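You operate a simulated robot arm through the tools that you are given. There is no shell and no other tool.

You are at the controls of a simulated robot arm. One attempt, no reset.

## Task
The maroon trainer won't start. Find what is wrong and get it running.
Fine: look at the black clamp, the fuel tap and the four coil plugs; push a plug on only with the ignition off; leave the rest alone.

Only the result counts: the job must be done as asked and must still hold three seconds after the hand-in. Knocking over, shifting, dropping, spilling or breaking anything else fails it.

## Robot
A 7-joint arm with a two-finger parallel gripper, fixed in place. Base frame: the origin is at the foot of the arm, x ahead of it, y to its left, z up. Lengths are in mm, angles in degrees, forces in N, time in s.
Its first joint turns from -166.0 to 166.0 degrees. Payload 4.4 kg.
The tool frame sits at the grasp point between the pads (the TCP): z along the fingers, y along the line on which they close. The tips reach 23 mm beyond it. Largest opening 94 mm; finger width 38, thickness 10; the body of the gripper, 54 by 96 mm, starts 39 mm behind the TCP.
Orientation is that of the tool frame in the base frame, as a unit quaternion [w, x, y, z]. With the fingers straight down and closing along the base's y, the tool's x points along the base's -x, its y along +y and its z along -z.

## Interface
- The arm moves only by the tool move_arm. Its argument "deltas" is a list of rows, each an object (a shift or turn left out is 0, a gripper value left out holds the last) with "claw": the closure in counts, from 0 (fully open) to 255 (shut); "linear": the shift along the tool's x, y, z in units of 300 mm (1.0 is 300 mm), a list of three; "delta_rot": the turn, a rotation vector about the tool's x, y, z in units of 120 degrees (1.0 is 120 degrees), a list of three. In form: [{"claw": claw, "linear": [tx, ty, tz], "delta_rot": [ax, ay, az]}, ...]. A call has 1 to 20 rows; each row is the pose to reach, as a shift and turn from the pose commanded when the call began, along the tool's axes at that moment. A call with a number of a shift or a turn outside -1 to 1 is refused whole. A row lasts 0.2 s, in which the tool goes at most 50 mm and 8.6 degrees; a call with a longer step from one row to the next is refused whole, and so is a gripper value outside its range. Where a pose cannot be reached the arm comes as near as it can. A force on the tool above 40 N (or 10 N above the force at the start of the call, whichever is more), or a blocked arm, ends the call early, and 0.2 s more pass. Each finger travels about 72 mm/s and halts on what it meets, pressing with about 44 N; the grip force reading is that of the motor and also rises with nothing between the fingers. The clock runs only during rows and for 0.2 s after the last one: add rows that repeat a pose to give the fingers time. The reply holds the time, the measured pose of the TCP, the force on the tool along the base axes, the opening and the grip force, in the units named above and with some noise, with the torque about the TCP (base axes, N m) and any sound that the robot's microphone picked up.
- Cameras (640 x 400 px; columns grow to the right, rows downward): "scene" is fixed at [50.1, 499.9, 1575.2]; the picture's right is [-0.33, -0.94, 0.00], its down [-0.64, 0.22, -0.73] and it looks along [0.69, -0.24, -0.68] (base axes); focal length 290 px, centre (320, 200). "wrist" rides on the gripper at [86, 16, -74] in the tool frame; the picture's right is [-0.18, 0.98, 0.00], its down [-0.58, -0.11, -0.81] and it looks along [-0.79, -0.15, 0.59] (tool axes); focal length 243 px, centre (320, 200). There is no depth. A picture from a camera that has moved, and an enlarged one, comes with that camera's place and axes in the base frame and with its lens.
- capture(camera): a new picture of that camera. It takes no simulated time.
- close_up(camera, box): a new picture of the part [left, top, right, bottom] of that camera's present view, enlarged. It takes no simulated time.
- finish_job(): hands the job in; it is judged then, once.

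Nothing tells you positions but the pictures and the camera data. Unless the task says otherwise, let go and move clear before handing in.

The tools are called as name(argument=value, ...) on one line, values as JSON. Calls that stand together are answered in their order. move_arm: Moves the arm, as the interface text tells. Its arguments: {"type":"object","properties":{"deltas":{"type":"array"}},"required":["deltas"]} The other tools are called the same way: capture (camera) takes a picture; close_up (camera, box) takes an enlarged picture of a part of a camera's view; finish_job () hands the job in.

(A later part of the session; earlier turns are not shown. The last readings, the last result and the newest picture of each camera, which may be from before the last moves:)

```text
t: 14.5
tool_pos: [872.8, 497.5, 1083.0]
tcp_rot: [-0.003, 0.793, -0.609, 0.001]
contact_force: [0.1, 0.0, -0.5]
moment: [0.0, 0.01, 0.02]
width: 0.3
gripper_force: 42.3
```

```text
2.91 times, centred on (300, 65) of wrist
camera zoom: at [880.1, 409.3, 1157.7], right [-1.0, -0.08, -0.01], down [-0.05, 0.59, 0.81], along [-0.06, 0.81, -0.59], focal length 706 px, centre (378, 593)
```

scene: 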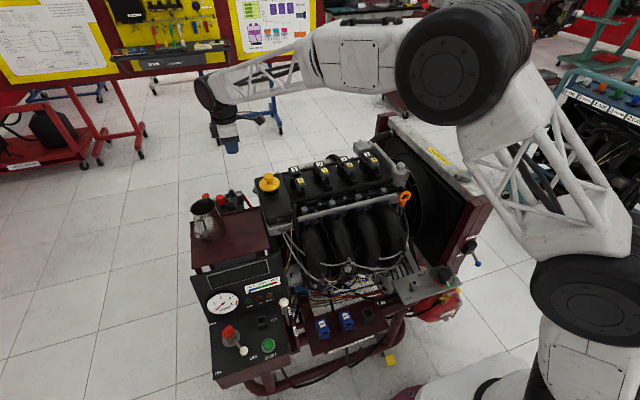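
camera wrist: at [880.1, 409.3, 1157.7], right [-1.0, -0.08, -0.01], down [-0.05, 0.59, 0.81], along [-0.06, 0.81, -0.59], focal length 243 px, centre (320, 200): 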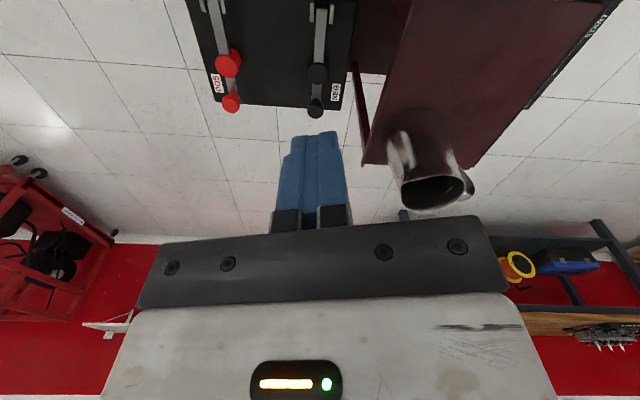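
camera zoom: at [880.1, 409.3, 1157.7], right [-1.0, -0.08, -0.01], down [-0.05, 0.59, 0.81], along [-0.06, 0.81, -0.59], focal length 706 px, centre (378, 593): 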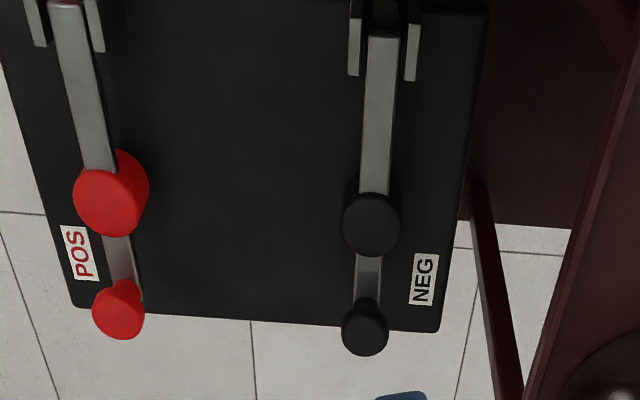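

The black clamp now lies closed, parallel with the red one, and stays down. Next is plug 4, so I'll move up and over behind the coils with the gripper open to measure it.

move_arm(deltas=[{"claw": 0, "linear": [0.026, 0.062, -0.03], "delta_rot": [0, 0, 0.0625]}, {"linear": [0.052, 0.123, -0.06], "delta_rot": [0, 0, 0.125]}, {"linear": [0.078, 0.185, -0.09], "delta_rot": [0, 0, 0.1875]}, {"linear": [0.103, 0.247, -0.12], "delta_rot": [0, 0, 0.25]}, {"linear": [0.129, 0.308, -0.15], "delta_rot": [0, 0, 0.3125]}, {"linear": [0.155, 0.37, -0.18], "delta_rot": [0, 0, 0.375]}, {"linear": [0.181, 0.431, -0.21], "delta_rot": [0, 0, 0.4375]}, {"linear": [0.207, 0.493, -0.223], "delta_rot": [0, 0, 0.5]}, {"linear": [0.233, 0.555, -0.223], "delta_rot": [0, 0, 0.5625]}, {"linear": [0.259, 0.616, -0.223], "delta_rot": [0, 0, 0.625]}, {"linear": [0.284, 0.678, -0.223], "delta_rot": [0, 0, 0.6875]}, {"linear": [0.31, 0.74, -0.223], "delta_rot": [0, 0, 0.75]}, {"linear": [0.336, 0.801, -0.223], "delta_rot": [0, 0, 0.8125]}, {"linear": [0.362, 0.863, -0.223], "delta_rot": [0, 0, 0.875]}, {"linear": [0.362, 0.863, -0.223], "delta_rot": [0, 0, 0.875]}])

capture(camera="wrist")

close_up(camera="scene", box=[190, 260, 310, 400])

```text
t: 17.7
tool_pos: [647.9, 323.7, 1149.5]
tcp_rot: [0.003, 0.0, 1.0, 0.001]
contact_force: [1.0, 0.1, 0.6]
moment: [0.0, 0.02, -0.01]
width: 94.2
gripper_force: 0.1
```

```text
taken
camera wrist: at [562.8, 341.2, 1223.8], right [0.19, 0.98, 0.0], down [0.58, -0.11, 0.81], along [0.8, -0.15, -0.59], focal length 243 px, centre (320, 200)
```

wrist: 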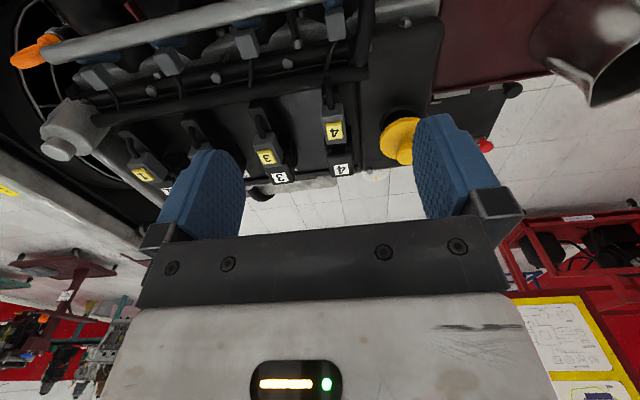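

```text
2.86 times, centred on (250, 330) of scene
camera zoom: at [50.1, 499.9, 1575.2], right [-0.33, -0.94, 0.0], down [-0.64, 0.22, -0.73], along [0.69, -0.24, -0.68], focal length 828 px, centre (520, -171)
```

zoom: 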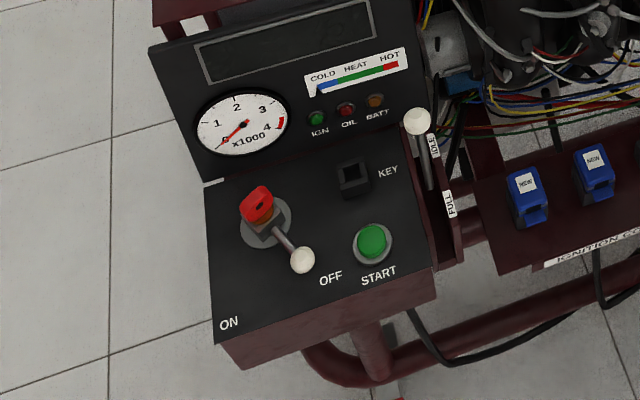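

close_up(camera="wrist", box=[230, 80, 390, 190])

close_up(camera="wrist", box=[295, 90, 375, 180])

close_up(camera="wrist", box=[100, 100, 230, 200])

close_up(camera="scene", box=[285, 160, 325, 195])

```text
3.64 times, centred on (310, 135) of wrist
camera zoom: at [562.8, 341.2, 1223.8], right [0.19, 0.98, 0.0], down [0.58, -0.11, 0.81], along [0.8, -0.15, -0.59], focal length 882 px, centre (356, 436)
```

zoom: 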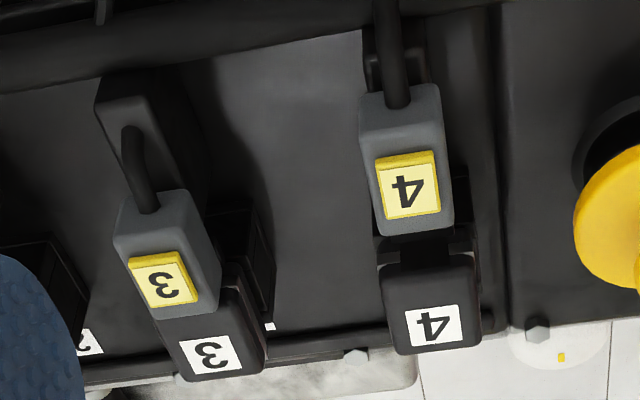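

```text
4.44 times, centred on (335, 135) of wrist
camera zoom: at [562.8, 341.2, 1223.8], right [0.19, 0.98, 0.0], down [0.58, -0.11, 0.81], along [0.8, -0.15, -0.59], focal length 1078 px, centre (253, 489)
```

zoom: 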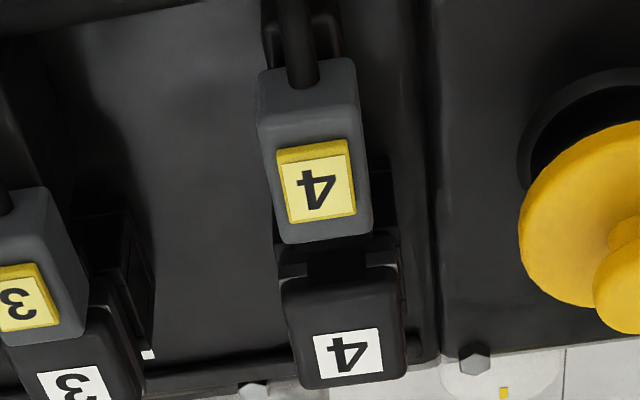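

```text
4.00 times, centred on (165, 150) of wrist
camera zoom: at [562.8, 341.2, 1223.8], right [0.19, 0.98, 0.0], down [0.58, -0.11, 0.81], along [0.8, -0.15, -0.59], focal length 970 px, centre (940, 400)
```

zoom: 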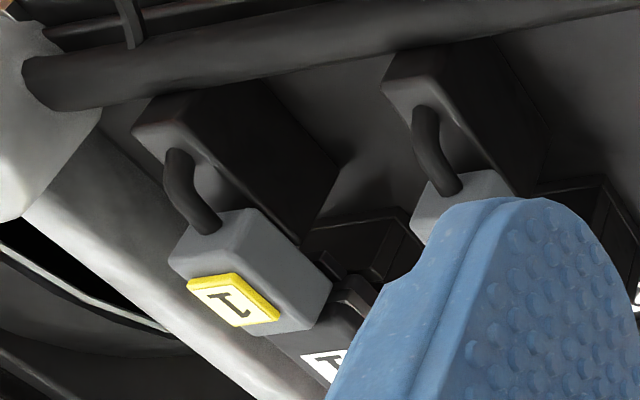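

```text
11.43 times, centred on (305, 178) of scene
camera zoom: at [50.1, 499.9, 1575.2], right [-0.33, -0.94, 0.0], down [-0.64, 0.22, -0.73], along [0.69, -0.24, -0.68], focal length 3312 px, centre (491, 457)
```

zoom: 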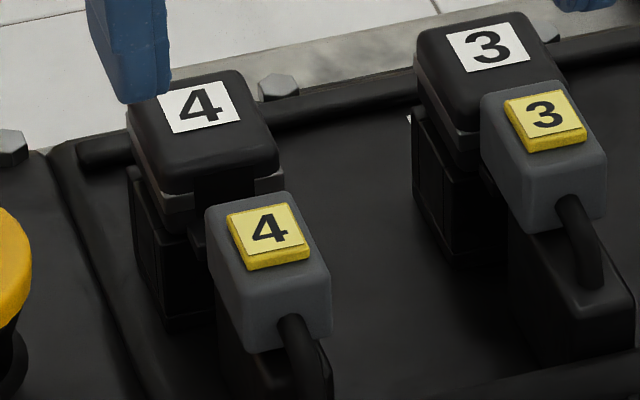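

Plug 4's label is at about (740, 325, 999) and coil 4's at (818, 324, 986). Compared with plug 3, plug 4 sits about 26 mm out along x, and the ignition lever still points to OFF. I'll part-close the gripper and come above the plug to straddle it in y.

move_arm(deltas=[{"claw": 119, "linear": [-0.07, 0.002, 0.0]}, {"linear": [-0.14, 0.003, 0.0]}, {"linear": [-0.21, 0.004, 0.1]}, {"linear": [-0.277, 0.004, 0.2]}, {"linear": [-0.277, 0.004, 0.3]}, {"linear": [-0.277, 0.004, 0.3]}])

capture(camera="wrist")

close_up(camera="scene", box=[250, 110, 350, 210])

```text
t: 19.1
tool_pos: [732.7, 326.6, 1059.4]
tcp_rot: [0.002, 0.001, 1.0, 0.001]
contact_force: [0.6, -0.2, 0.0]
moment: [-0.01, -0.01, 0.0]
width: 50.1
gripper_force: 0.1
```

```text
taken
camera wrist: at [647.4, 342.7, 1133.9], right [0.18, 0.98, 0.0], down [0.58, -0.11, 0.81], along [0.8, -0.15, -0.59], focal length 243 px, centre (320, 200)
```

wrist: 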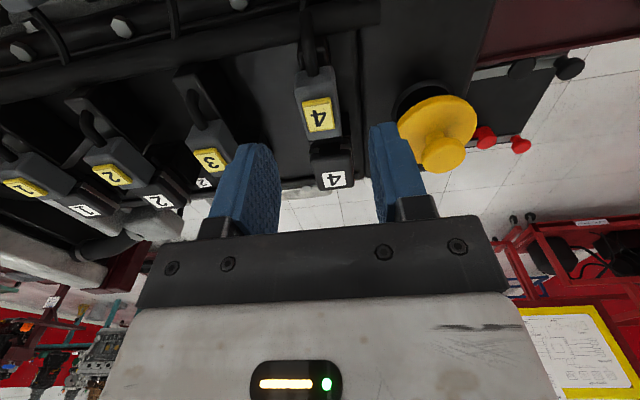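

```text
4.00 times, centred on (300, 160) of scene
camera zoom: at [50.1, 499.9, 1575.2], right [-0.33, -0.94, 0.0], down [-0.64, 0.22, -0.73], along [0.69, -0.24, -0.68], focal length 1159 px, centre (400, 360)
```

zoom: 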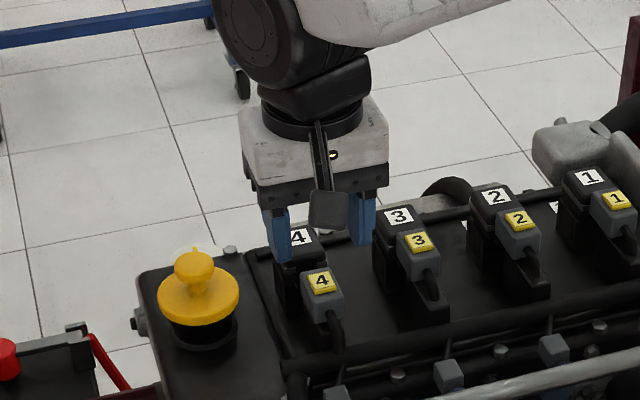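

The gripper is centred over plug 4 and the numbers agree within a couple of millimetres. I'll lower the fingers either side of it, keeping the tips above the cable block below.

move_arm(deltas=[{"linear": [0.005, -0.005, 0.06]}, {"linear": [0.005, -0.005, 0.12]}, {"linear": [0.005, -0.005, 0.17]}, {"linear": [0.005, -0.005, 0.215]}, {"linear": [0.005, -0.005, 0.215]}])

capture(camera="wrist")

close_up(camera="scene", box=[270, 130, 350, 210])

close_up(camera="wrist", box=[210, 0, 450, 200])

```text
t: 20.3
tool_pos: [733.0, 325.3, 995.1]
tcp_rot: [0.003, 0.0, 1.0, 0.002]
contact_force: [0.5, 0.3, 0.3]
moment: [0.0, 0.0, -0.02]
width: 49.9
gripper_force: 0.0
```

```text
taken
camera wrist: at [646.2, 340.6, 1069.5], right [0.18, 0.98, 0.0], down [0.58, -0.11, 0.81], along [0.8, -0.15, -0.59], focal length 243 px, centre (320, 200)
```

wrist: 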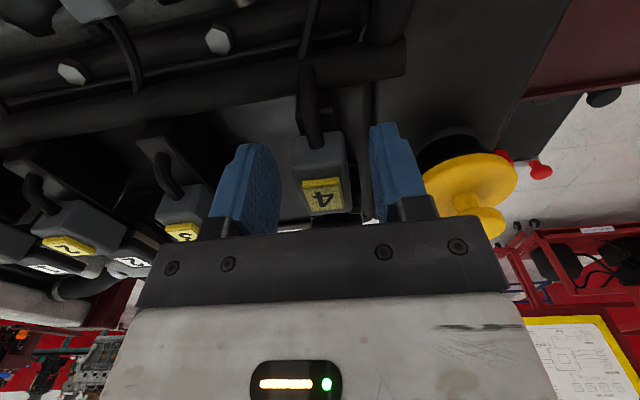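

```text
5.00 times, centred on (310, 170) of scene
camera zoom: at [50.1, 499.9, 1575.2], right [-0.33, -0.94, 0.0], down [-0.64, 0.22, -0.73], along [0.69, -0.24, -0.68], focal length 1449 px, centre (370, 350)
```

zoom: 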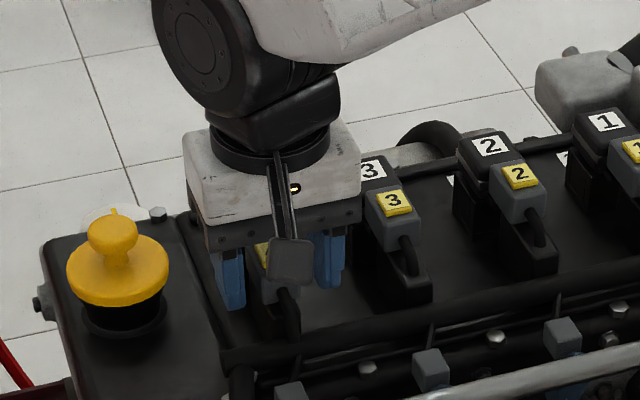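

```text
2.00 times, centred on (330, 100) of wrist
camera zoom: at [646.2, 340.6, 1069.5], right [0.18, 0.98, 0.0], down [0.58, -0.11, 0.81], along [0.8, -0.15, -0.59], focal length 485 px, centre (300, 400)
```

zoom: 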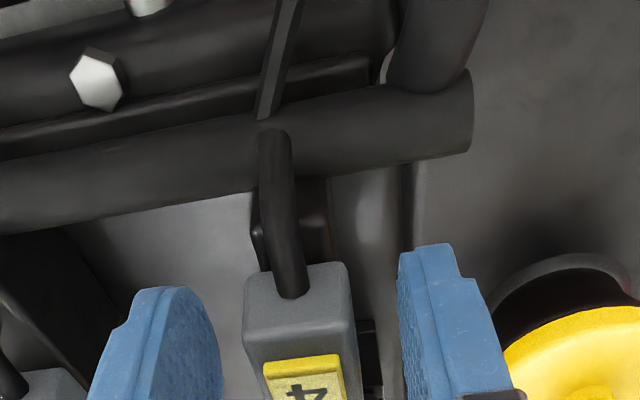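

The fingers straddle the plug with even gaps. I'll lower 5 mm more and close the grip on it.

move_arm(deltas=[{"linear": [0.003, -0.001, 0.017]}, {"claw": 190, "linear": [0.003, -0.001, 0.017]}, {"claw": 255, "linear": [0.003, -0.001, 0.017]}, {"claw": 255, "linear": [0.003, -0.001, 0.017]}, {"claw": 255, "linear": [0.003, -0.001, 0.017]}])

capture(camera="wrist")

```text
t: 21.5
tool_pos: [730.2, 325.2, 989.3]
tcp_rot: [0.003, -0.001, 1.0, 0.001]
contact_force: [1.4, 29.9, -2.7]
moment: [0.07, -0.04, 0.07]
width: 25.5
gripper_force: 44.8
```

```text
taken
camera wrist: at [644.8, 341.0, 1064.5], right [0.18, 0.98, 0.0], down [0.58, -0.11, 0.81], along [0.8, -0.15, -0.59], focal length 243 px, centre (320, 200)
```

wrist: 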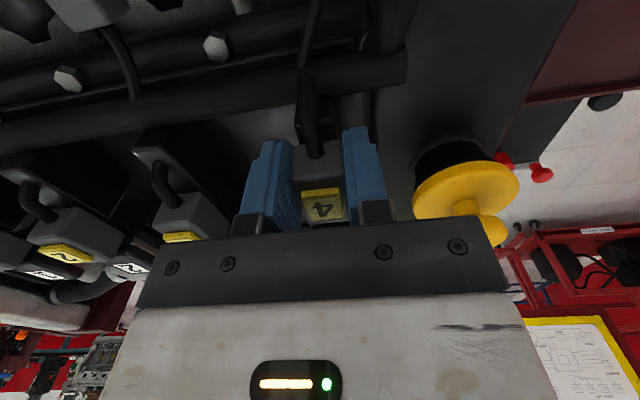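

The grip holds the plug at 25.5 mm, but there's a 30 N sideways load, so my centring is slightly off in y. I'll nudge the tool +y to relieve it before pushing.

move_arm(deltas=[{"linear": [0, 0.0033, 0]}, {"linear": [0, 0.0033, 0]}])

```text
t: 22.1
tool_pos: [731.1, 324.6, 990.6]
tcp_rot: [0.003, 0.0, 1.0, 0.002]
contact_force: [-0.4, 12.9, 1.4]
moment: [0.01, -0.07, 0.06]
width: 25.2
gripper_force: 45.2
```

move_arm(deltas=[{"linear": [0, 0.0025, 0]}, {"linear": [0, 0.0025, 0]}])

```text
t: 22.7
tool_pos: [731.1, 325.1, 990.4]
tcp_rot: [0.003, -0.001, 1.0, 0.002]
contact_force: [-0.4, -15.2, 7.9]
moment: [-0.26, -0.17, -0.05]
width: 25.3
gripper_force: 45.1
```

The sideways load has now passed through zero, so I'll back off 0.4 mm and push the plug along +x in small steps.

move_arm(deltas=[{"linear": [0, -0.0013, 0]}, {"linear": [-0.01, -0.0013, 0]}, {"linear": [-0.02, -0.0013, 0]}, {"linear": [-0.03, -0.0013, 0]}, {"linear": [-0.04, -0.0013, 0]}, {"linear": [-0.05, -0.0013, 0]}, {"linear": [-0.06, -0.0013, 0]}, {"linear": [-0.07, -0.0013, 0]}])

capture(camera="wrist")

close_up(camera="scene", box=[270, 130, 350, 210])

```text
t: 24.5
tool_pos: [752.1, 324.5, 989.6]
tcp_rot: [0.002, 0.001, 1.0, 0.002]
contact_force: [2.3, -38.8, 10.2]
moment: [-0.38, 0.74, -0.14]
width: 25.7
gripper_force: 44.7
```

```text
taken
camera wrist: at [666.0, 341.3, 1064.5], right [0.18, 0.98, 0.0], down [0.58, -0.11, 0.81], along [0.8, -0.15, -0.59], focal length 243 px, centre (320, 200)
```

wrist: 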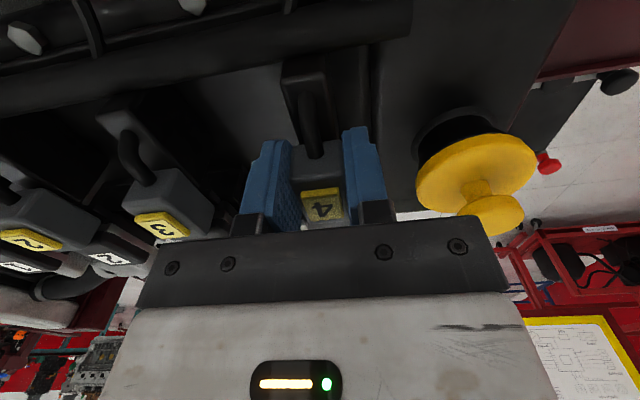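

```text
5.00 times, centred on (310, 170) of scene
camera zoom: at [50.1, 499.9, 1575.2], right [-0.33, -0.94, 0.0], down [-0.64, 0.22, -0.73], along [0.69, -0.24, -0.68], focal length 1449 px, centre (370, 350)
```

zoom: 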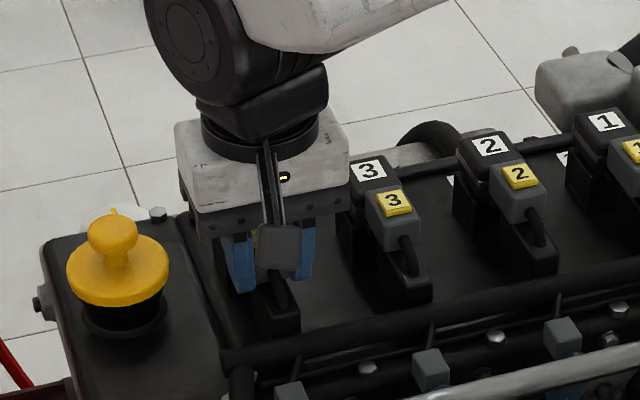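

The plug has slid 21 mm with the hand. There's a −39 N sideways load, so I'll ease −y by about 1.3 mm before the last few millimetres.

move_arm(deltas=[{"linear": [0, -0.0043, 0]}, {"linear": [0, -0.0043, 0]}])

```text
t: 25.1
tool_pos: [752.4, 325.2, 988.8]
tcp_rot: [0.003, 0.0, 1.0, 0.002]
contact_force: [2.9, -14.9, 4.9]
moment: [-0.2, -0.06, -0.14]
width: 25.2
gripper_force: 44.6
```

move_arm(deltas=[{"linear": [0, -0.0018, 0]}, {"linear": [-0.005, -0.0018, 0]}, {"linear": [-0.01, -0.0018, 0]}, {"linear": [-0.015, -0.0018, 0]}, {"linear": [-0.015, -0.0018, 0]}])

close_up(camera="wrist", box=[210, 80, 450, 250])

close_up(camera="scene", box=[270, 130, 350, 210])

```text
t: 26.3
tool_pos: [757.0, 324.7, 989.4]
tcp_rot: [0.003, 0.0, 1.0, 0.001]
contact_force: [-14.6, 17.9, 9.1]
moment: [0.03, 0.36, 0.07]
width: 25.4
gripper_force: 44.9
```

```text
2.35 times, centred on (330, 165) of wrist
camera zoom: at [669.7, 341.1, 1064.5], right [0.18, 0.98, 0.0], down [0.58, -0.11, 0.81], along [0.8, -0.15, -0.59], focal length 571 px, centre (296, 282)
```

zoom: 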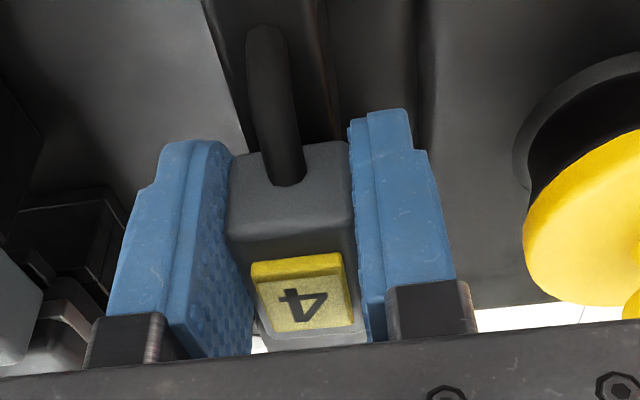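

```text
5.00 times, centred on (310, 170) of scene
camera zoom: at [50.1, 499.9, 1575.2], right [-0.33, -0.94, 0.0], down [-0.64, 0.22, -0.73], along [0.69, -0.24, -0.68], focal length 1449 px, centre (370, 350)
```

zoom: 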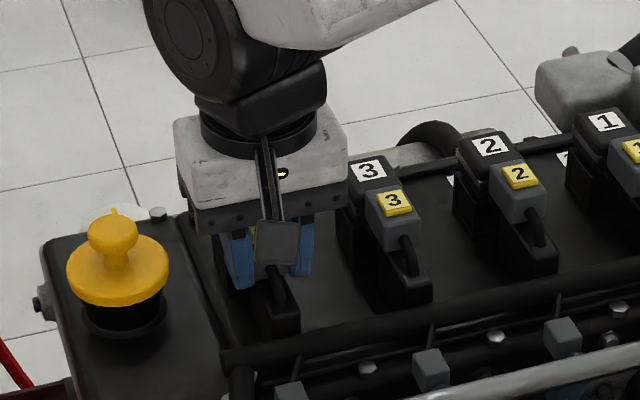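

I'm 26 mm in, with resistance building along x at 15 N. I'll trim y by half a millimetre and push in 1 mm steps until it stops.

move_arm(deltas=[{"linear": [0, 0.0018, 0]}, {"linear": [-0.0033, 0.0018, 0]}, {"linear": [-0.0067, 0.0018, 0]}, {"linear": [-0.01, 0.0018, 0]}, {"linear": [-0.0133, 0.0018, 0]}])

```text
t: 27.5
tool_pos: [759.4, 324.5, 988.9]
tcp_rot: [0.002, 0.0, 1.0, 0.002]
contact_force: [-35.4, 17.9, 0.4]
moment: [0.02, 0.22, 0.11]
width: 25.6
gripper_force: 44.8
```

The push force is now 35 N along x and the plug has stopped advancing. I'll open the fingers, rise clear, and compare plug 4 with its neighbours.

move_arm(deltas=[{"claw": 119, "linear": [0, 0, 0]}, {"linear": [0, 0, 0]}, {"linear": [0.02, 0, -0.05]}, {"linear": [0.06, 0, -0.15]}, {"linear": [0.1, 0, -0.27]}, {"linear": [0.2, 0, -0.37]}, {"linear": [0.3, 0, -0.47]}, {"linear": [0.38, 0, -0.53]}, {"linear": [0.38, 0, -0.53]}])

capture(camera="wrist")

close_up(camera="wrist", box=[230, 70, 390, 190])

close_up(camera="scene", box=[280, 145, 390, 205])

close_up(camera="scene", box=[285, 160, 325, 195])

```text
t: 29.5
tool_pos: [646.3, 324.5, 1147.8]
tcp_rot: [0.003, 0.0, 1.0, 0.002]
contact_force: [-0.4, 0.7, 0.3]
moment: [0.0, 0.01, 0.0]
width: 49.8
gripper_force: 0.1
```

```text
taken
camera wrist: at [559.9, 339.9, 1223.5], right [0.18, 0.98, 0.0], down [0.58, -0.11, 0.81], along [0.8, -0.15, -0.59], focal length 243 px, centre (320, 200)
```

wrist: 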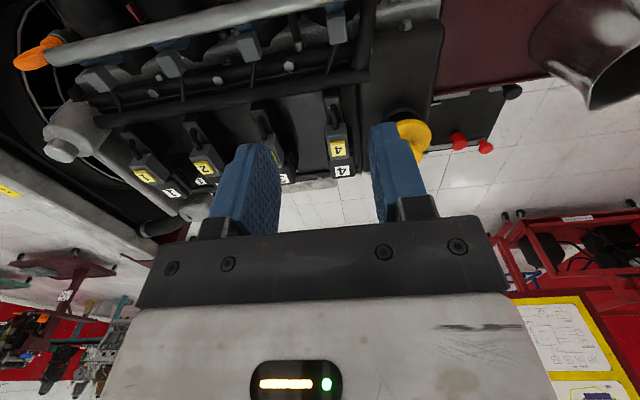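

```text
3.33 times, centred on (310, 130) of wrist
camera zoom: at [559.9, 339.9, 1223.5], right [0.18, 0.98, 0.0], down [0.58, -0.11, 0.81], along [0.8, -0.15, -0.59], focal length 809 px, centre (353, 433)
```

zoom: 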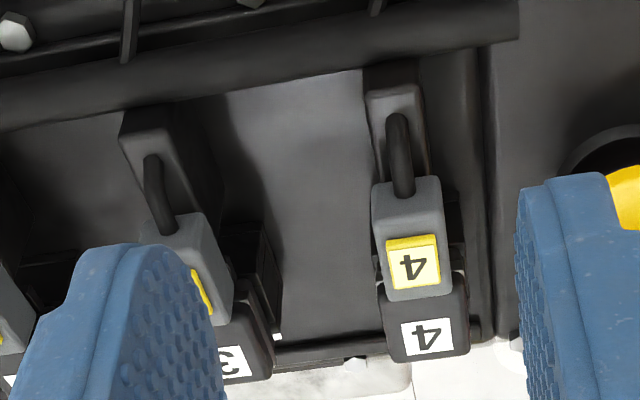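

```text
5.82 times, centred on (335, 175) of scene
camera zoom: at [50.1, 499.9, 1575.2], right [-0.33, -0.94, 0.0], down [-0.64, 0.22, -0.73], along [0.69, -0.24, -0.68], focal length 1686 px, centre (233, 346)
```

zoom: 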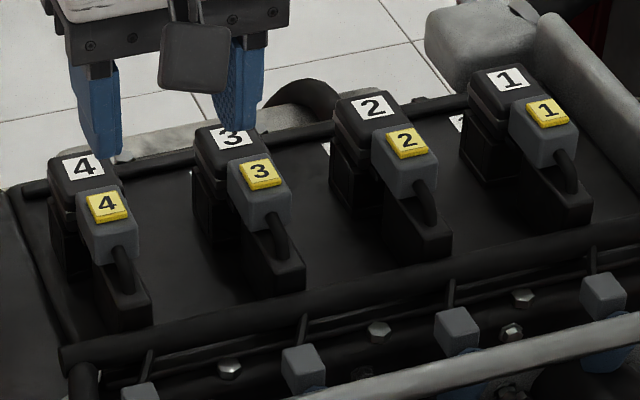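

```text
11.43 times, centred on (305, 178) of scene
camera zoom: at [50.1, 499.9, 1575.2], right [-0.33, -0.94, 0.0], down [-0.64, 0.22, -0.73], along [0.69, -0.24, -0.68], focal length 3312 px, centre (491, 457)
```

zoom: 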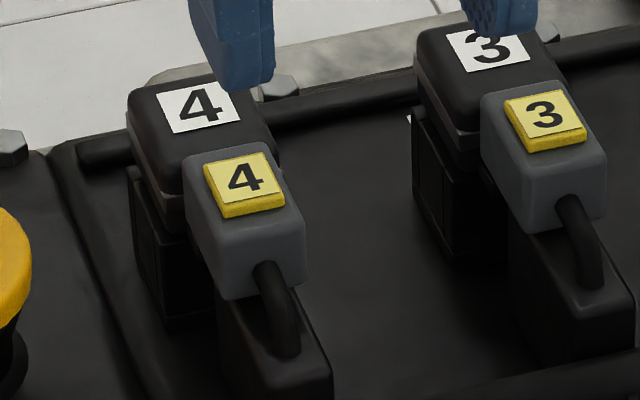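

Plug 4's label now sits about 52 mm from its coil's, matching plug 3 at 51 mm, so it is home. I'll check plugs 1 to 3 at higher zoom, as well as the lamps on the panel.

close_up(camera="scene", box=[310, 150, 350, 185])

close_up(camera="scene", box=[333, 145, 373, 180])

close_up(camera="scene", box=[356, 140, 396, 175])

close_up(camera="scene", box=[200, 285, 290, 340])

```text
11.43 times, centred on (330, 168) of scene
camera zoom: at [50.1, 499.9, 1575.2], right [-0.33, -0.94, 0.0], down [-0.64, 0.22, -0.73], along [0.69, -0.24, -0.68], focal length 3312 px, centre (206, 571)
```

zoom: 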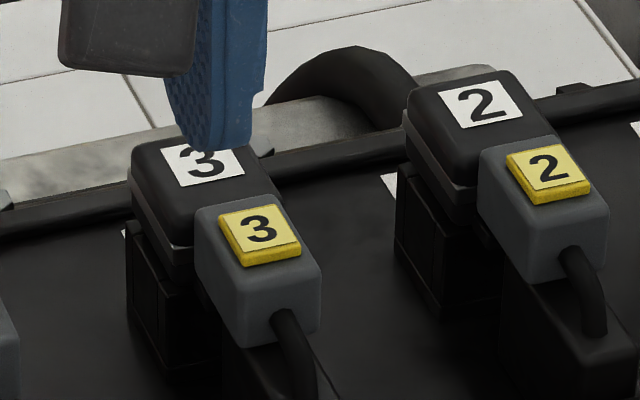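

```text
11.43 times, centred on (353, 162) of scene
camera zoom: at [50.1, 499.9, 1575.2], right [-0.33, -0.94, 0.0], down [-0.64, 0.22, -0.73], along [0.69, -0.24, -0.68], focal length 3312 px, centre (-57, 629)
```

zoom: 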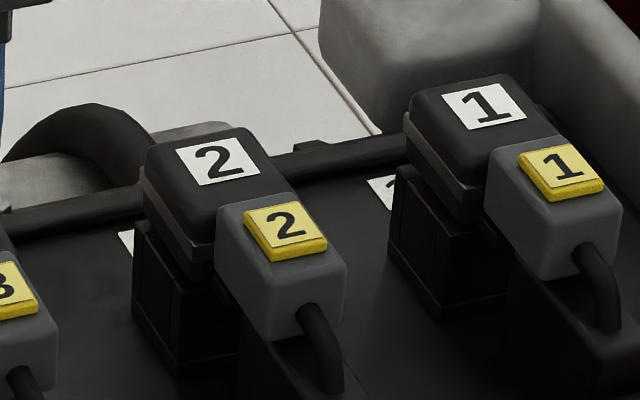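

```text
11.43 times, centred on (376, 158) of scene
camera zoom: at [50.1, 499.9, 1575.2], right [-0.33, -0.94, 0.0], down [-0.64, 0.22, -0.73], along [0.69, -0.24, -0.68], focal length 3312 px, centre (-320, 686)
```

zoom: 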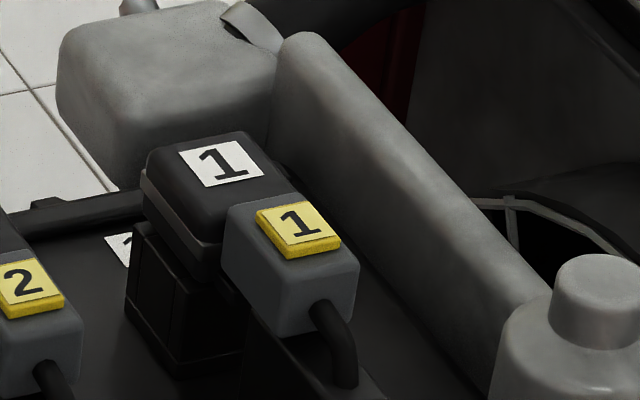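

```text
7.11 times, centred on (245, 312) of scene
camera zoom: at [50.1, 499.9, 1575.2], right [-0.33, -0.94, 0.0], down [-0.64, 0.22, -0.73], along [0.69, -0.24, -0.68], focal length 2061 px, centre (853, -600)
```

zoom: 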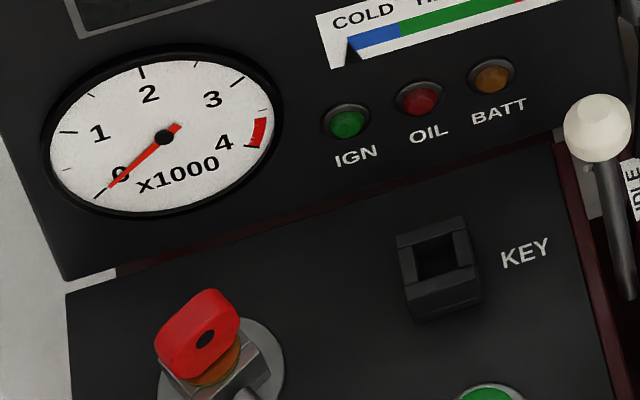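

All four plug offsets now fall in one even progression: (78,65), (68,67), (57,69), (46,71). So plugs 1 to 3 were fine and plug 4 is home. The lamps are still dark and the ignition is OFF, so I'll move the wrist camera to the control panel to measure the ignition lever and START button.

move_arm(deltas=[{"claw": 255, "linear": [0.09, 0.055, 0.0]}, {"linear": [0.18, 0.11, 0.0]}, {"linear": [0.27, 0.165, 0.0]}, {"linear": [0.36, 0.22, 0.0]}, {"linear": [0.45, 0.275, 0.0]}, {"linear": [0.54, 0.33, 0.0]}, {"linear": [0.63, 0.385, 0.03]}, {"linear": [0.72, 0.44, 0.06]}, {"linear": [0.82, 0.5, 0.1]}, {"linear": [0.82, 0.5, 0.1]}])

capture(camera="wrist")

capture(camera="scene")

```text
t: 31.7
tool_pos: [398.6, 474.6, 1115.9]
tcp_rot: [0.002, 0.0, 1.0, 0.002]
contact_force: [-0.6, 0.5, -0.2]
moment: [-0.01, -0.01, -0.01]
width: 0.0
gripper_force: 42.8
```

```text
taken
camera wrist: at [312.6, 489.9, 1191.7], right [0.18, 0.98, 0.0], down [0.58, -0.11, 0.81], along [0.8, -0.15, -0.59], focal length 243 px, centre (320, 200)
```

wrist: 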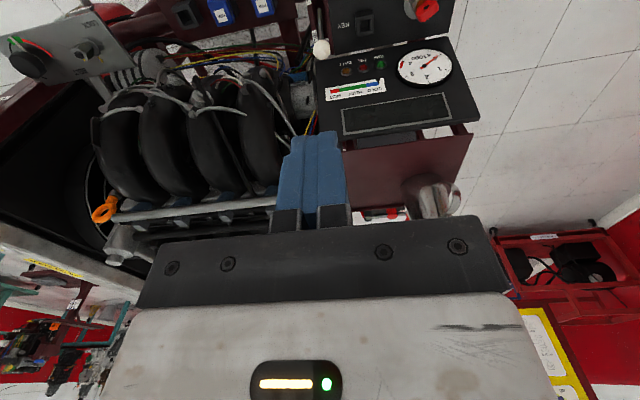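

```text
taken
```

scene: 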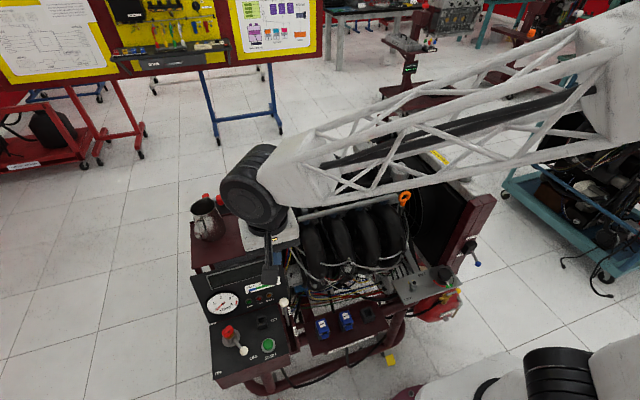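

The panel is at the edge of the view, so I'll move the camera back about 140 mm to see the lever and button fully.

move_arm(deltas=[{"linear": [0.12, 0.03, 0.0]}, {"linear": [0.24, 0.06, 0.0]}, {"linear": [0.36, 0.09, 0.0]}, {"linear": [0.47, 0.12, 0.0]}, {"linear": [0.47, 0.12, 0.0]}])

capture(camera="wrist")

close_up(camera="wrist", box=[280, 0, 500, 160])

close_up(camera="wrist", box=[0, 0, 200, 130])

```text
t: 32.9
tool_pos: [261.9, 510.1, 1113.6]
tcp_rot: [0.002, 0.003, 1.0, -0.001]
contact_force: [0.6, -1.1, 0.2]
moment: [0.01, 0.0, 0.01]
width: 0.0
gripper_force: 42.6
```

```text
taken
camera wrist: at [176.5, 527.2, 1187.2], right [0.19, 0.98, 0.0], down [0.58, -0.11, 0.81], along [0.79, -0.15, -0.59], focal length 243 px, centre (320, 200)
```

wrist: 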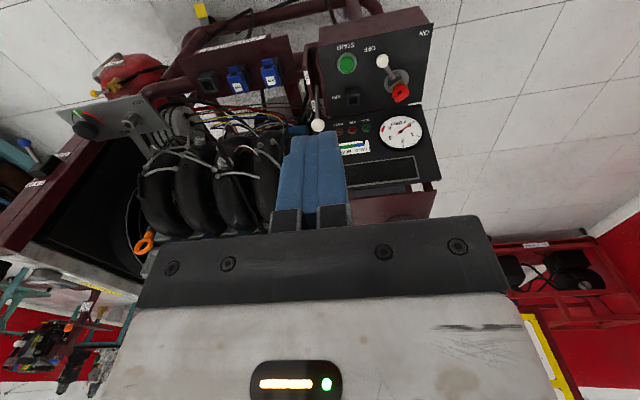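

```text
2.50 times, centred on (390, 80) of wrist
camera zoom: at [176.5, 527.2, 1187.2], right [0.19, 0.98, 0.0], down [0.58, -0.11, 0.81], along [0.79, -0.15, -0.59], focal length 606 px, centre (145, 500)
```

zoom: 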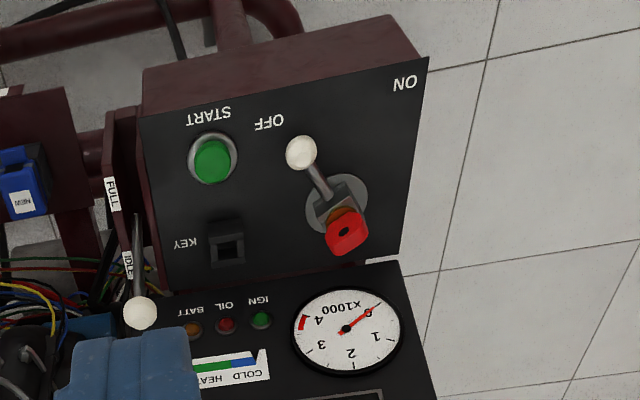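

```text
3.08 times, centred on (100, 65) of wrist
camera zoom: at [176.5, 527.2, 1187.2], right [0.19, 0.98, 0.0], down [0.58, -0.11, 0.81], along [0.79, -0.15, -0.59], focal length 746 px, centre (997, 615)
```

zoom: 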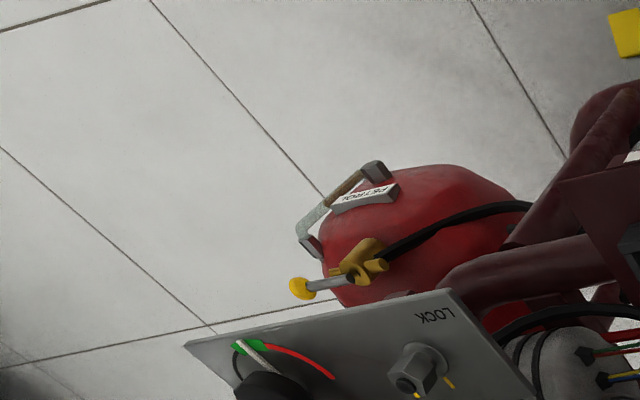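

The panel is in clear view now. Before touching it, I'll double-check the fuel tap from this second angle and zoom on the ignition lever.

close_up(camera="wrist", box=[85, 65, 145, 105])

close_up(camera="wrist", box=[330, 20, 440, 110])

close_up(camera="scene", box=[425, 280, 465, 305])

close_up(camera="scene", box=[215, 318, 280, 360])

```text
10.00 times, centred on (115, 85) of wrist
camera zoom: at [176.5, 527.2, 1187.2], right [0.19, 0.98, 0.0], down [0.58, -0.11, 0.81], along [0.79, -0.15, -0.59], focal length 2426 px, centre (2370, 1350)
```

zoom: 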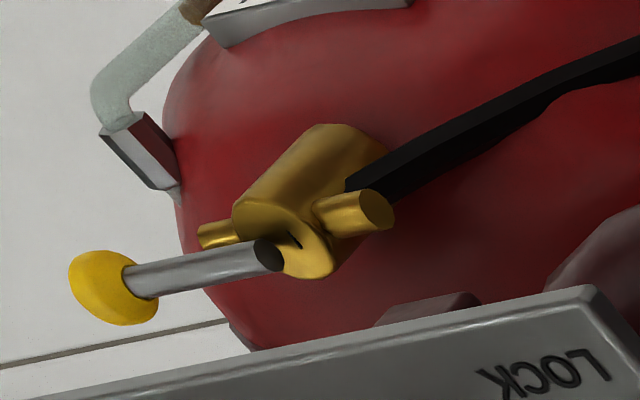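

```text
4.44 times, centred on (385, 65) of wrist
camera zoom: at [176.5, 527.2, 1187.2], right [0.19, 0.98, 0.0], down [0.58, -0.11, 0.81], along [0.79, -0.15, -0.59], focal length 1078 px, centre (31, 800)
```

zoom: 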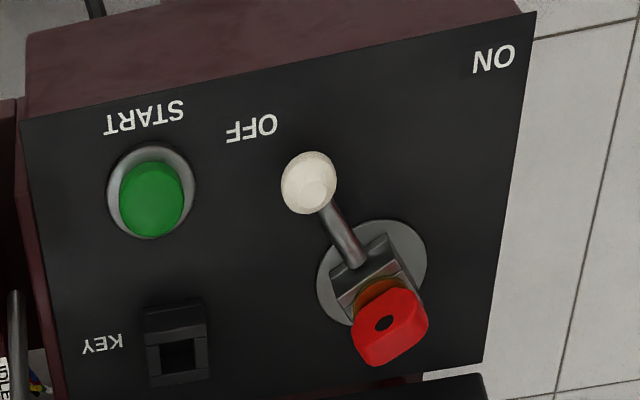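

```text
16.00 times, centred on (445, 292) of scene
camera zoom: at [50.1, 499.9, 1575.2], right [-0.33, -0.94, 0.0], down [-0.64, 0.22, -0.73], along [0.69, -0.24, -0.68], focal length 4638 px, centre (-1680, -1280)
```

zoom: 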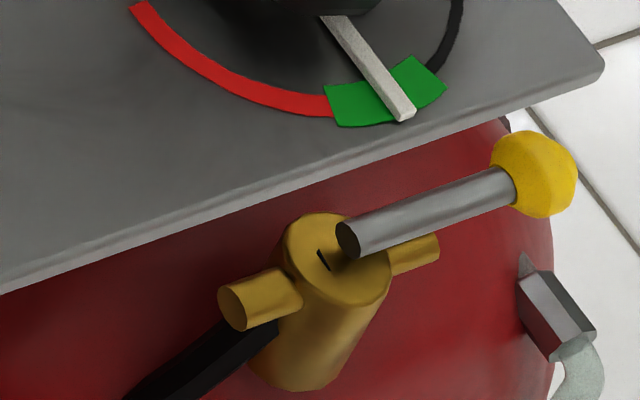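

```text
9.52 times, centred on (248, 339) of scene
camera zoom: at [50.1, 499.9, 1575.2], right [-0.33, -0.94, 0.0], down [-0.64, 0.22, -0.73], along [0.69, -0.24, -0.68], focal length 2760 px, centre (1010, -1124)
```

zoom: 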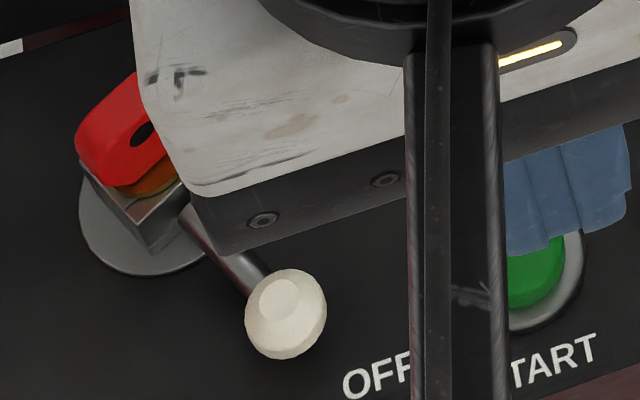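

The tap handle lies parallel to both brass stubs from both views, so the tap is open. My two views of the lever are nearly in line, so I'll shift sideways and turn the camera for a proper fix on it.

move_arm(deltas=[{"linear": [-0.02, -0.08, 0.05], "delta_rot": [0, 0, -0.055]}, {"linear": [-0.04, -0.16, 0.1], "delta_rot": [0, 0, -0.11]}, {"linear": [-0.06, -0.25, 0.15], "delta_rot": [0, 0, -0.165]}, {"linear": [-0.08, -0.33, 0.2], "delta_rot": [0, 0, -0.22]}, {"linear": [-0.1, -0.42, 0.25], "delta_rot": [0, 0, -0.275]}, {"linear": [-0.127, -0.5, 0.31], "delta_rot": [0, 0, -0.333]}, {"linear": [-0.127, -0.5, 0.31], "delta_rot": [0, 0, -0.333]}])

capture(camera="wrist")

capture(camera="scene")

```text
t: 34.5
tool_pos: [295.9, 360.2, 1023.8]
tcp_rot: [0.003, -0.343, 0.939, 0.002]
contact_force: [-0.3, 0.7, -1.0]
moment: [-0.01, -0.04, -0.02]
width: 0.0
gripper_force: 42.8
```

```text
taken
camera wrist: at [220.8, 317.4, 1097.8], right [-0.49, 0.87, 0.0], down [0.51, 0.29, 0.81], along [0.71, 0.4, -0.59], focal length 243 px, centre (320, 200)
```

wrist: 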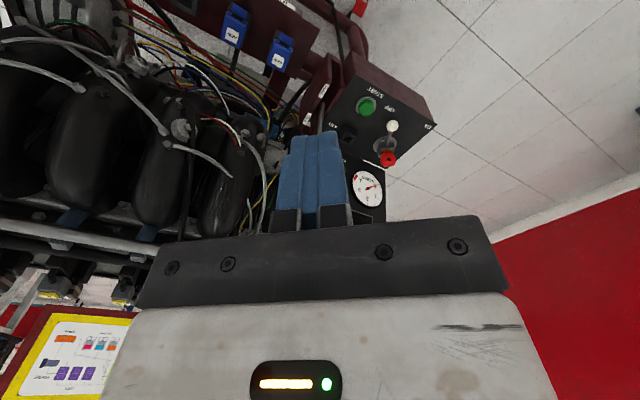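

```text
taken
```

scene: 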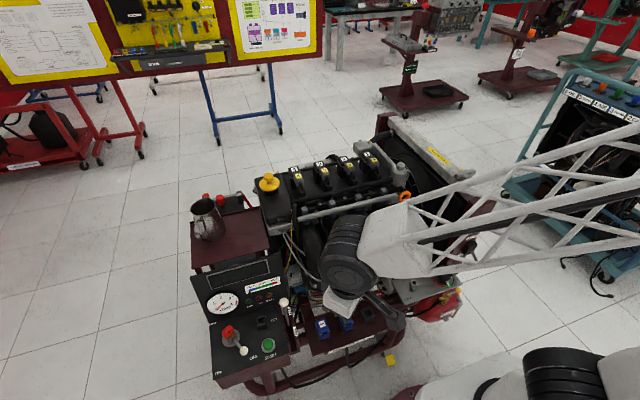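

close_up(camera="wrist", box=[330, 70, 440, 180])

close_up(camera="scene", box=[210, 315, 290, 385])

close_up(camera="wrist", box=[365, 105, 415, 175])

```text
3.64 times, centred on (385, 125) of wrist
camera zoom: at [220.8, 317.4, 1097.8], right [-0.49, 0.87, 0.0], down [0.51, 0.29, 0.81], along [0.71, 0.4, -0.59], focal length 882 px, centre (84, 473)
```

zoom: 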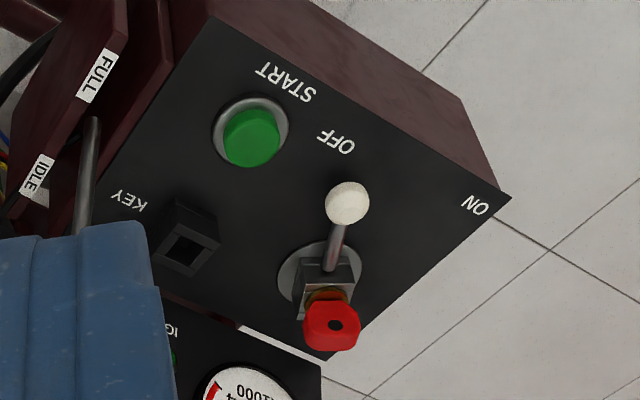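

```text
5.71 times, centred on (250, 350) of scene
camera zoom: at [50.1, 499.9, 1575.2], right [-0.33, -0.94, 0.0], down [-0.64, 0.22, -0.73], along [0.69, -0.24, -0.68], focal length 1656 px, centre (720, -657)
```

zoom: 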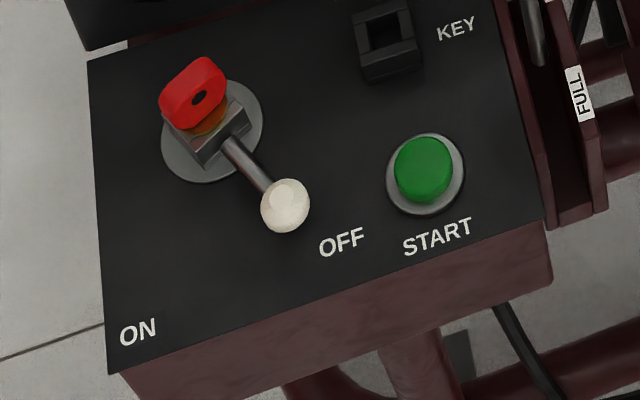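

```text
5.71 times, centred on (390, 140) of wrist
camera zoom: at [220.8, 317.4, 1097.8], right [-0.49, 0.87, 0.0], down [0.51, 0.29, 0.81], along [0.71, 0.4, -0.59], focal length 1386 px, centre (-80, 543)
```

zoom: 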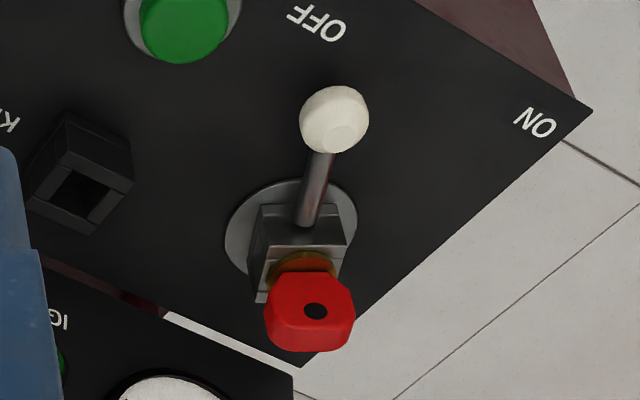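

The panel is nearly level at z≈663. The ignition hub is at about (478, 637), its lever ball at (422, 604, 681), and the START button top at (421, 535, 670); ON lies about 60° round toward +y. I'll move above the gap beside the ball, tool straight, to check alignment.

move_arm(deltas=[{"claw": 255, "linear": [-0.1, 0.036, 0.0], "delta_rot": [0, 0, 0.042]}, {"linear": [-0.2, 0.072, 0.0], "delta_rot": [0, 0, 0.084]}, {"linear": [-0.3, 0.109, 0.03], "delta_rot": [0, 0, 0.126]}, {"linear": [-0.4, 0.145, 0.09], "delta_rot": [0, 0, 0.168]}, {"linear": [-0.5, 0.182, 0.15], "delta_rot": [0, 0, 0.21]}, {"linear": [-0.6, 0.218, 0.21], "delta_rot": [0, 0, 0.252]}, {"linear": [-0.7, 0.255, 0.27], "delta_rot": [0, 0, 0.294]}, {"linear": [-0.777, 0.291, 0.333], "delta_rot": [0, 0, 0.334]}, {"linear": [-0.777, 0.291, 0.333], "delta_rot": [0, 0, 0.334]}])

capture(camera="wrist")

close_up(camera="scene", box=[190, 250, 310, 390])

```text
t: 36.5
tool_pos: [419.6, 577.6, 923.7]
tcp_rot: [0.002, 0.002, 1.0, 0.0]
contact_force: [0.9, -0.2, 1.0]
moment: [-0.04, 0.01, 0.01]
width: 0.0
gripper_force: 42.6
```

```text
taken
camera wrist: at [334.6, 594.2, 999.0], right [0.19, 0.98, 0.0], down [0.58, -0.11, 0.81], along [0.79, -0.15, -0.59], focal length 243 px, centre (320, 200)
```

wrist: 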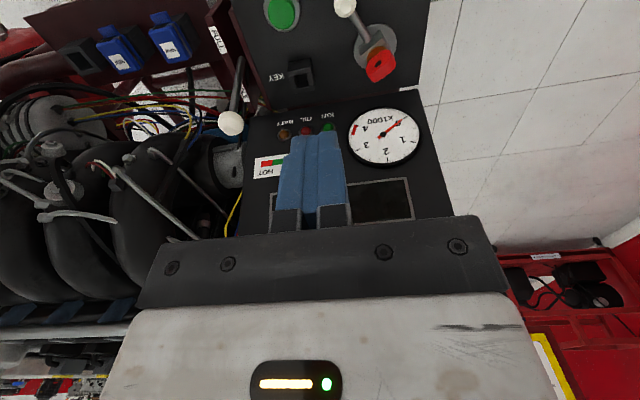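

```text
2.86 times, centred on (250, 320) of scene
camera zoom: at [50.1, 499.9, 1575.2], right [-0.33, -0.94, 0.0], down [-0.64, 0.22, -0.73], along [0.69, -0.24, -0.68], focal length 828 px, centre (520, -143)
```

zoom: 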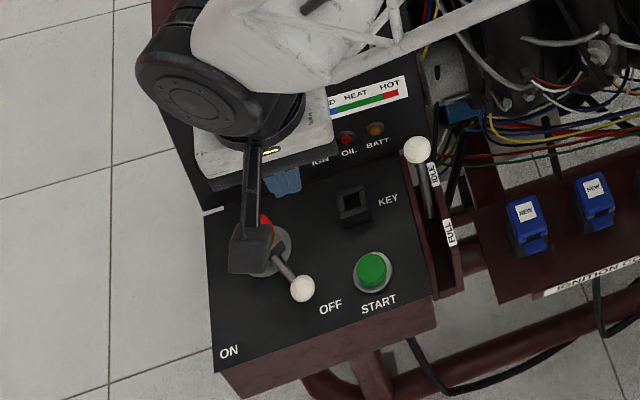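

The fingers hang over the gap between the START button and the lever ball, whose centre I make about (425, 604, 678). I'll lower to just above ball height and check.

move_arm(deltas=[{"linear": [-0.004, -0.002, 0.13]}, {"linear": [-0.008, -0.002, 0.26]}, {"linear": [-0.008, -0.002, 0.39]}, {"linear": [-0.008, -0.002, 0.52]}, {"linear": [-0.008, -0.002, 0.62]}, {"linear": [-0.008, -0.002, 0.68]}, {"linear": [-0.008, -0.002, 0.68]}])

capture(camera="wrist")

close_up(camera="scene", box=[200, 290, 300, 390])

```text
t: 38.1
tool_pos: [421.3, 578.2, 720.6]
tcp_rot: [0.003, 0.001, 1.0, 0.002]
contact_force: [0.5, 0.0, 0.0]
moment: [0.03, -0.02, -0.01]
width: 0.2
gripper_force: 42.8
```

```text
taken
camera wrist: at [337.4, 594.1, 795.5], right [0.19, 0.98, 0.0], down [0.58, -0.11, 0.81], along [0.8, -0.15, -0.59], focal length 243 px, centre (320, 200)
```

wrist: 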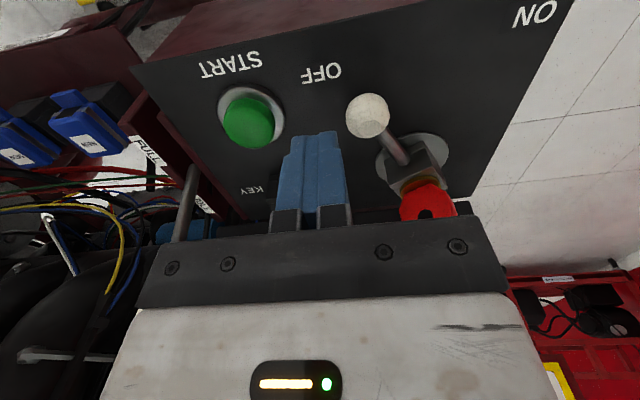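

```text
4.00 times, centred on (250, 340) of scene
camera zoom: at [50.1, 499.9, 1575.2], right [-0.33, -0.94, 0.0], down [-0.64, 0.22, -0.73], along [0.69, -0.24, -0.68], focal length 1159 px, centre (600, -360)
```

zoom: 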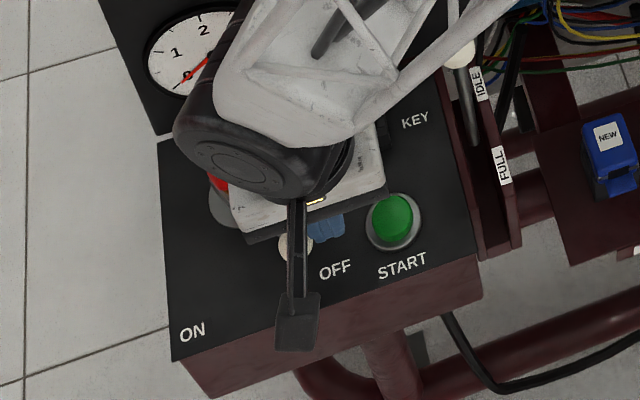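

Everything agrees: the ball is about 26 mm to the +y side of the fingers. I'll lower the last 24 mm beside it and then sweep slowly toward ON.

move_arm(deltas=[{"linear": [0, -0.003, 0.04]}, {"linear": [0, -0.003, 0.0787]}, {"linear": [0, -0.003, 0.0787]}])

close_up(camera="wrist", box=[200, 60, 500, 240])

```text
t: 38.9
tool_pos: [423.4, 577.6, 697.9]
tcp_rot: [0.002, 0.001, 1.0, 0.001]
contact_force: [0.5, 0.0, -0.7]
moment: [0.0, 0.0, -0.03]
width: 0.0
gripper_force: 42.5
```

```text
2.13 times, centred on (350, 150) of wrist
camera zoom: at [337.7, 593.4, 771.7], right [0.19, 0.98, 0.0], down [0.58, -0.11, 0.81], along [0.8, -0.15, -0.59], focal length 518 px, centre (256, 307)
```

zoom: 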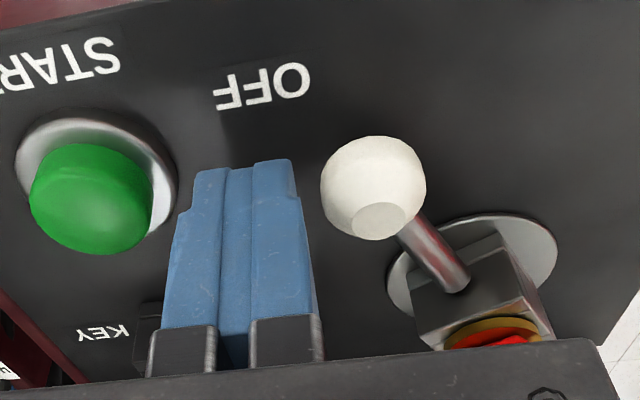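

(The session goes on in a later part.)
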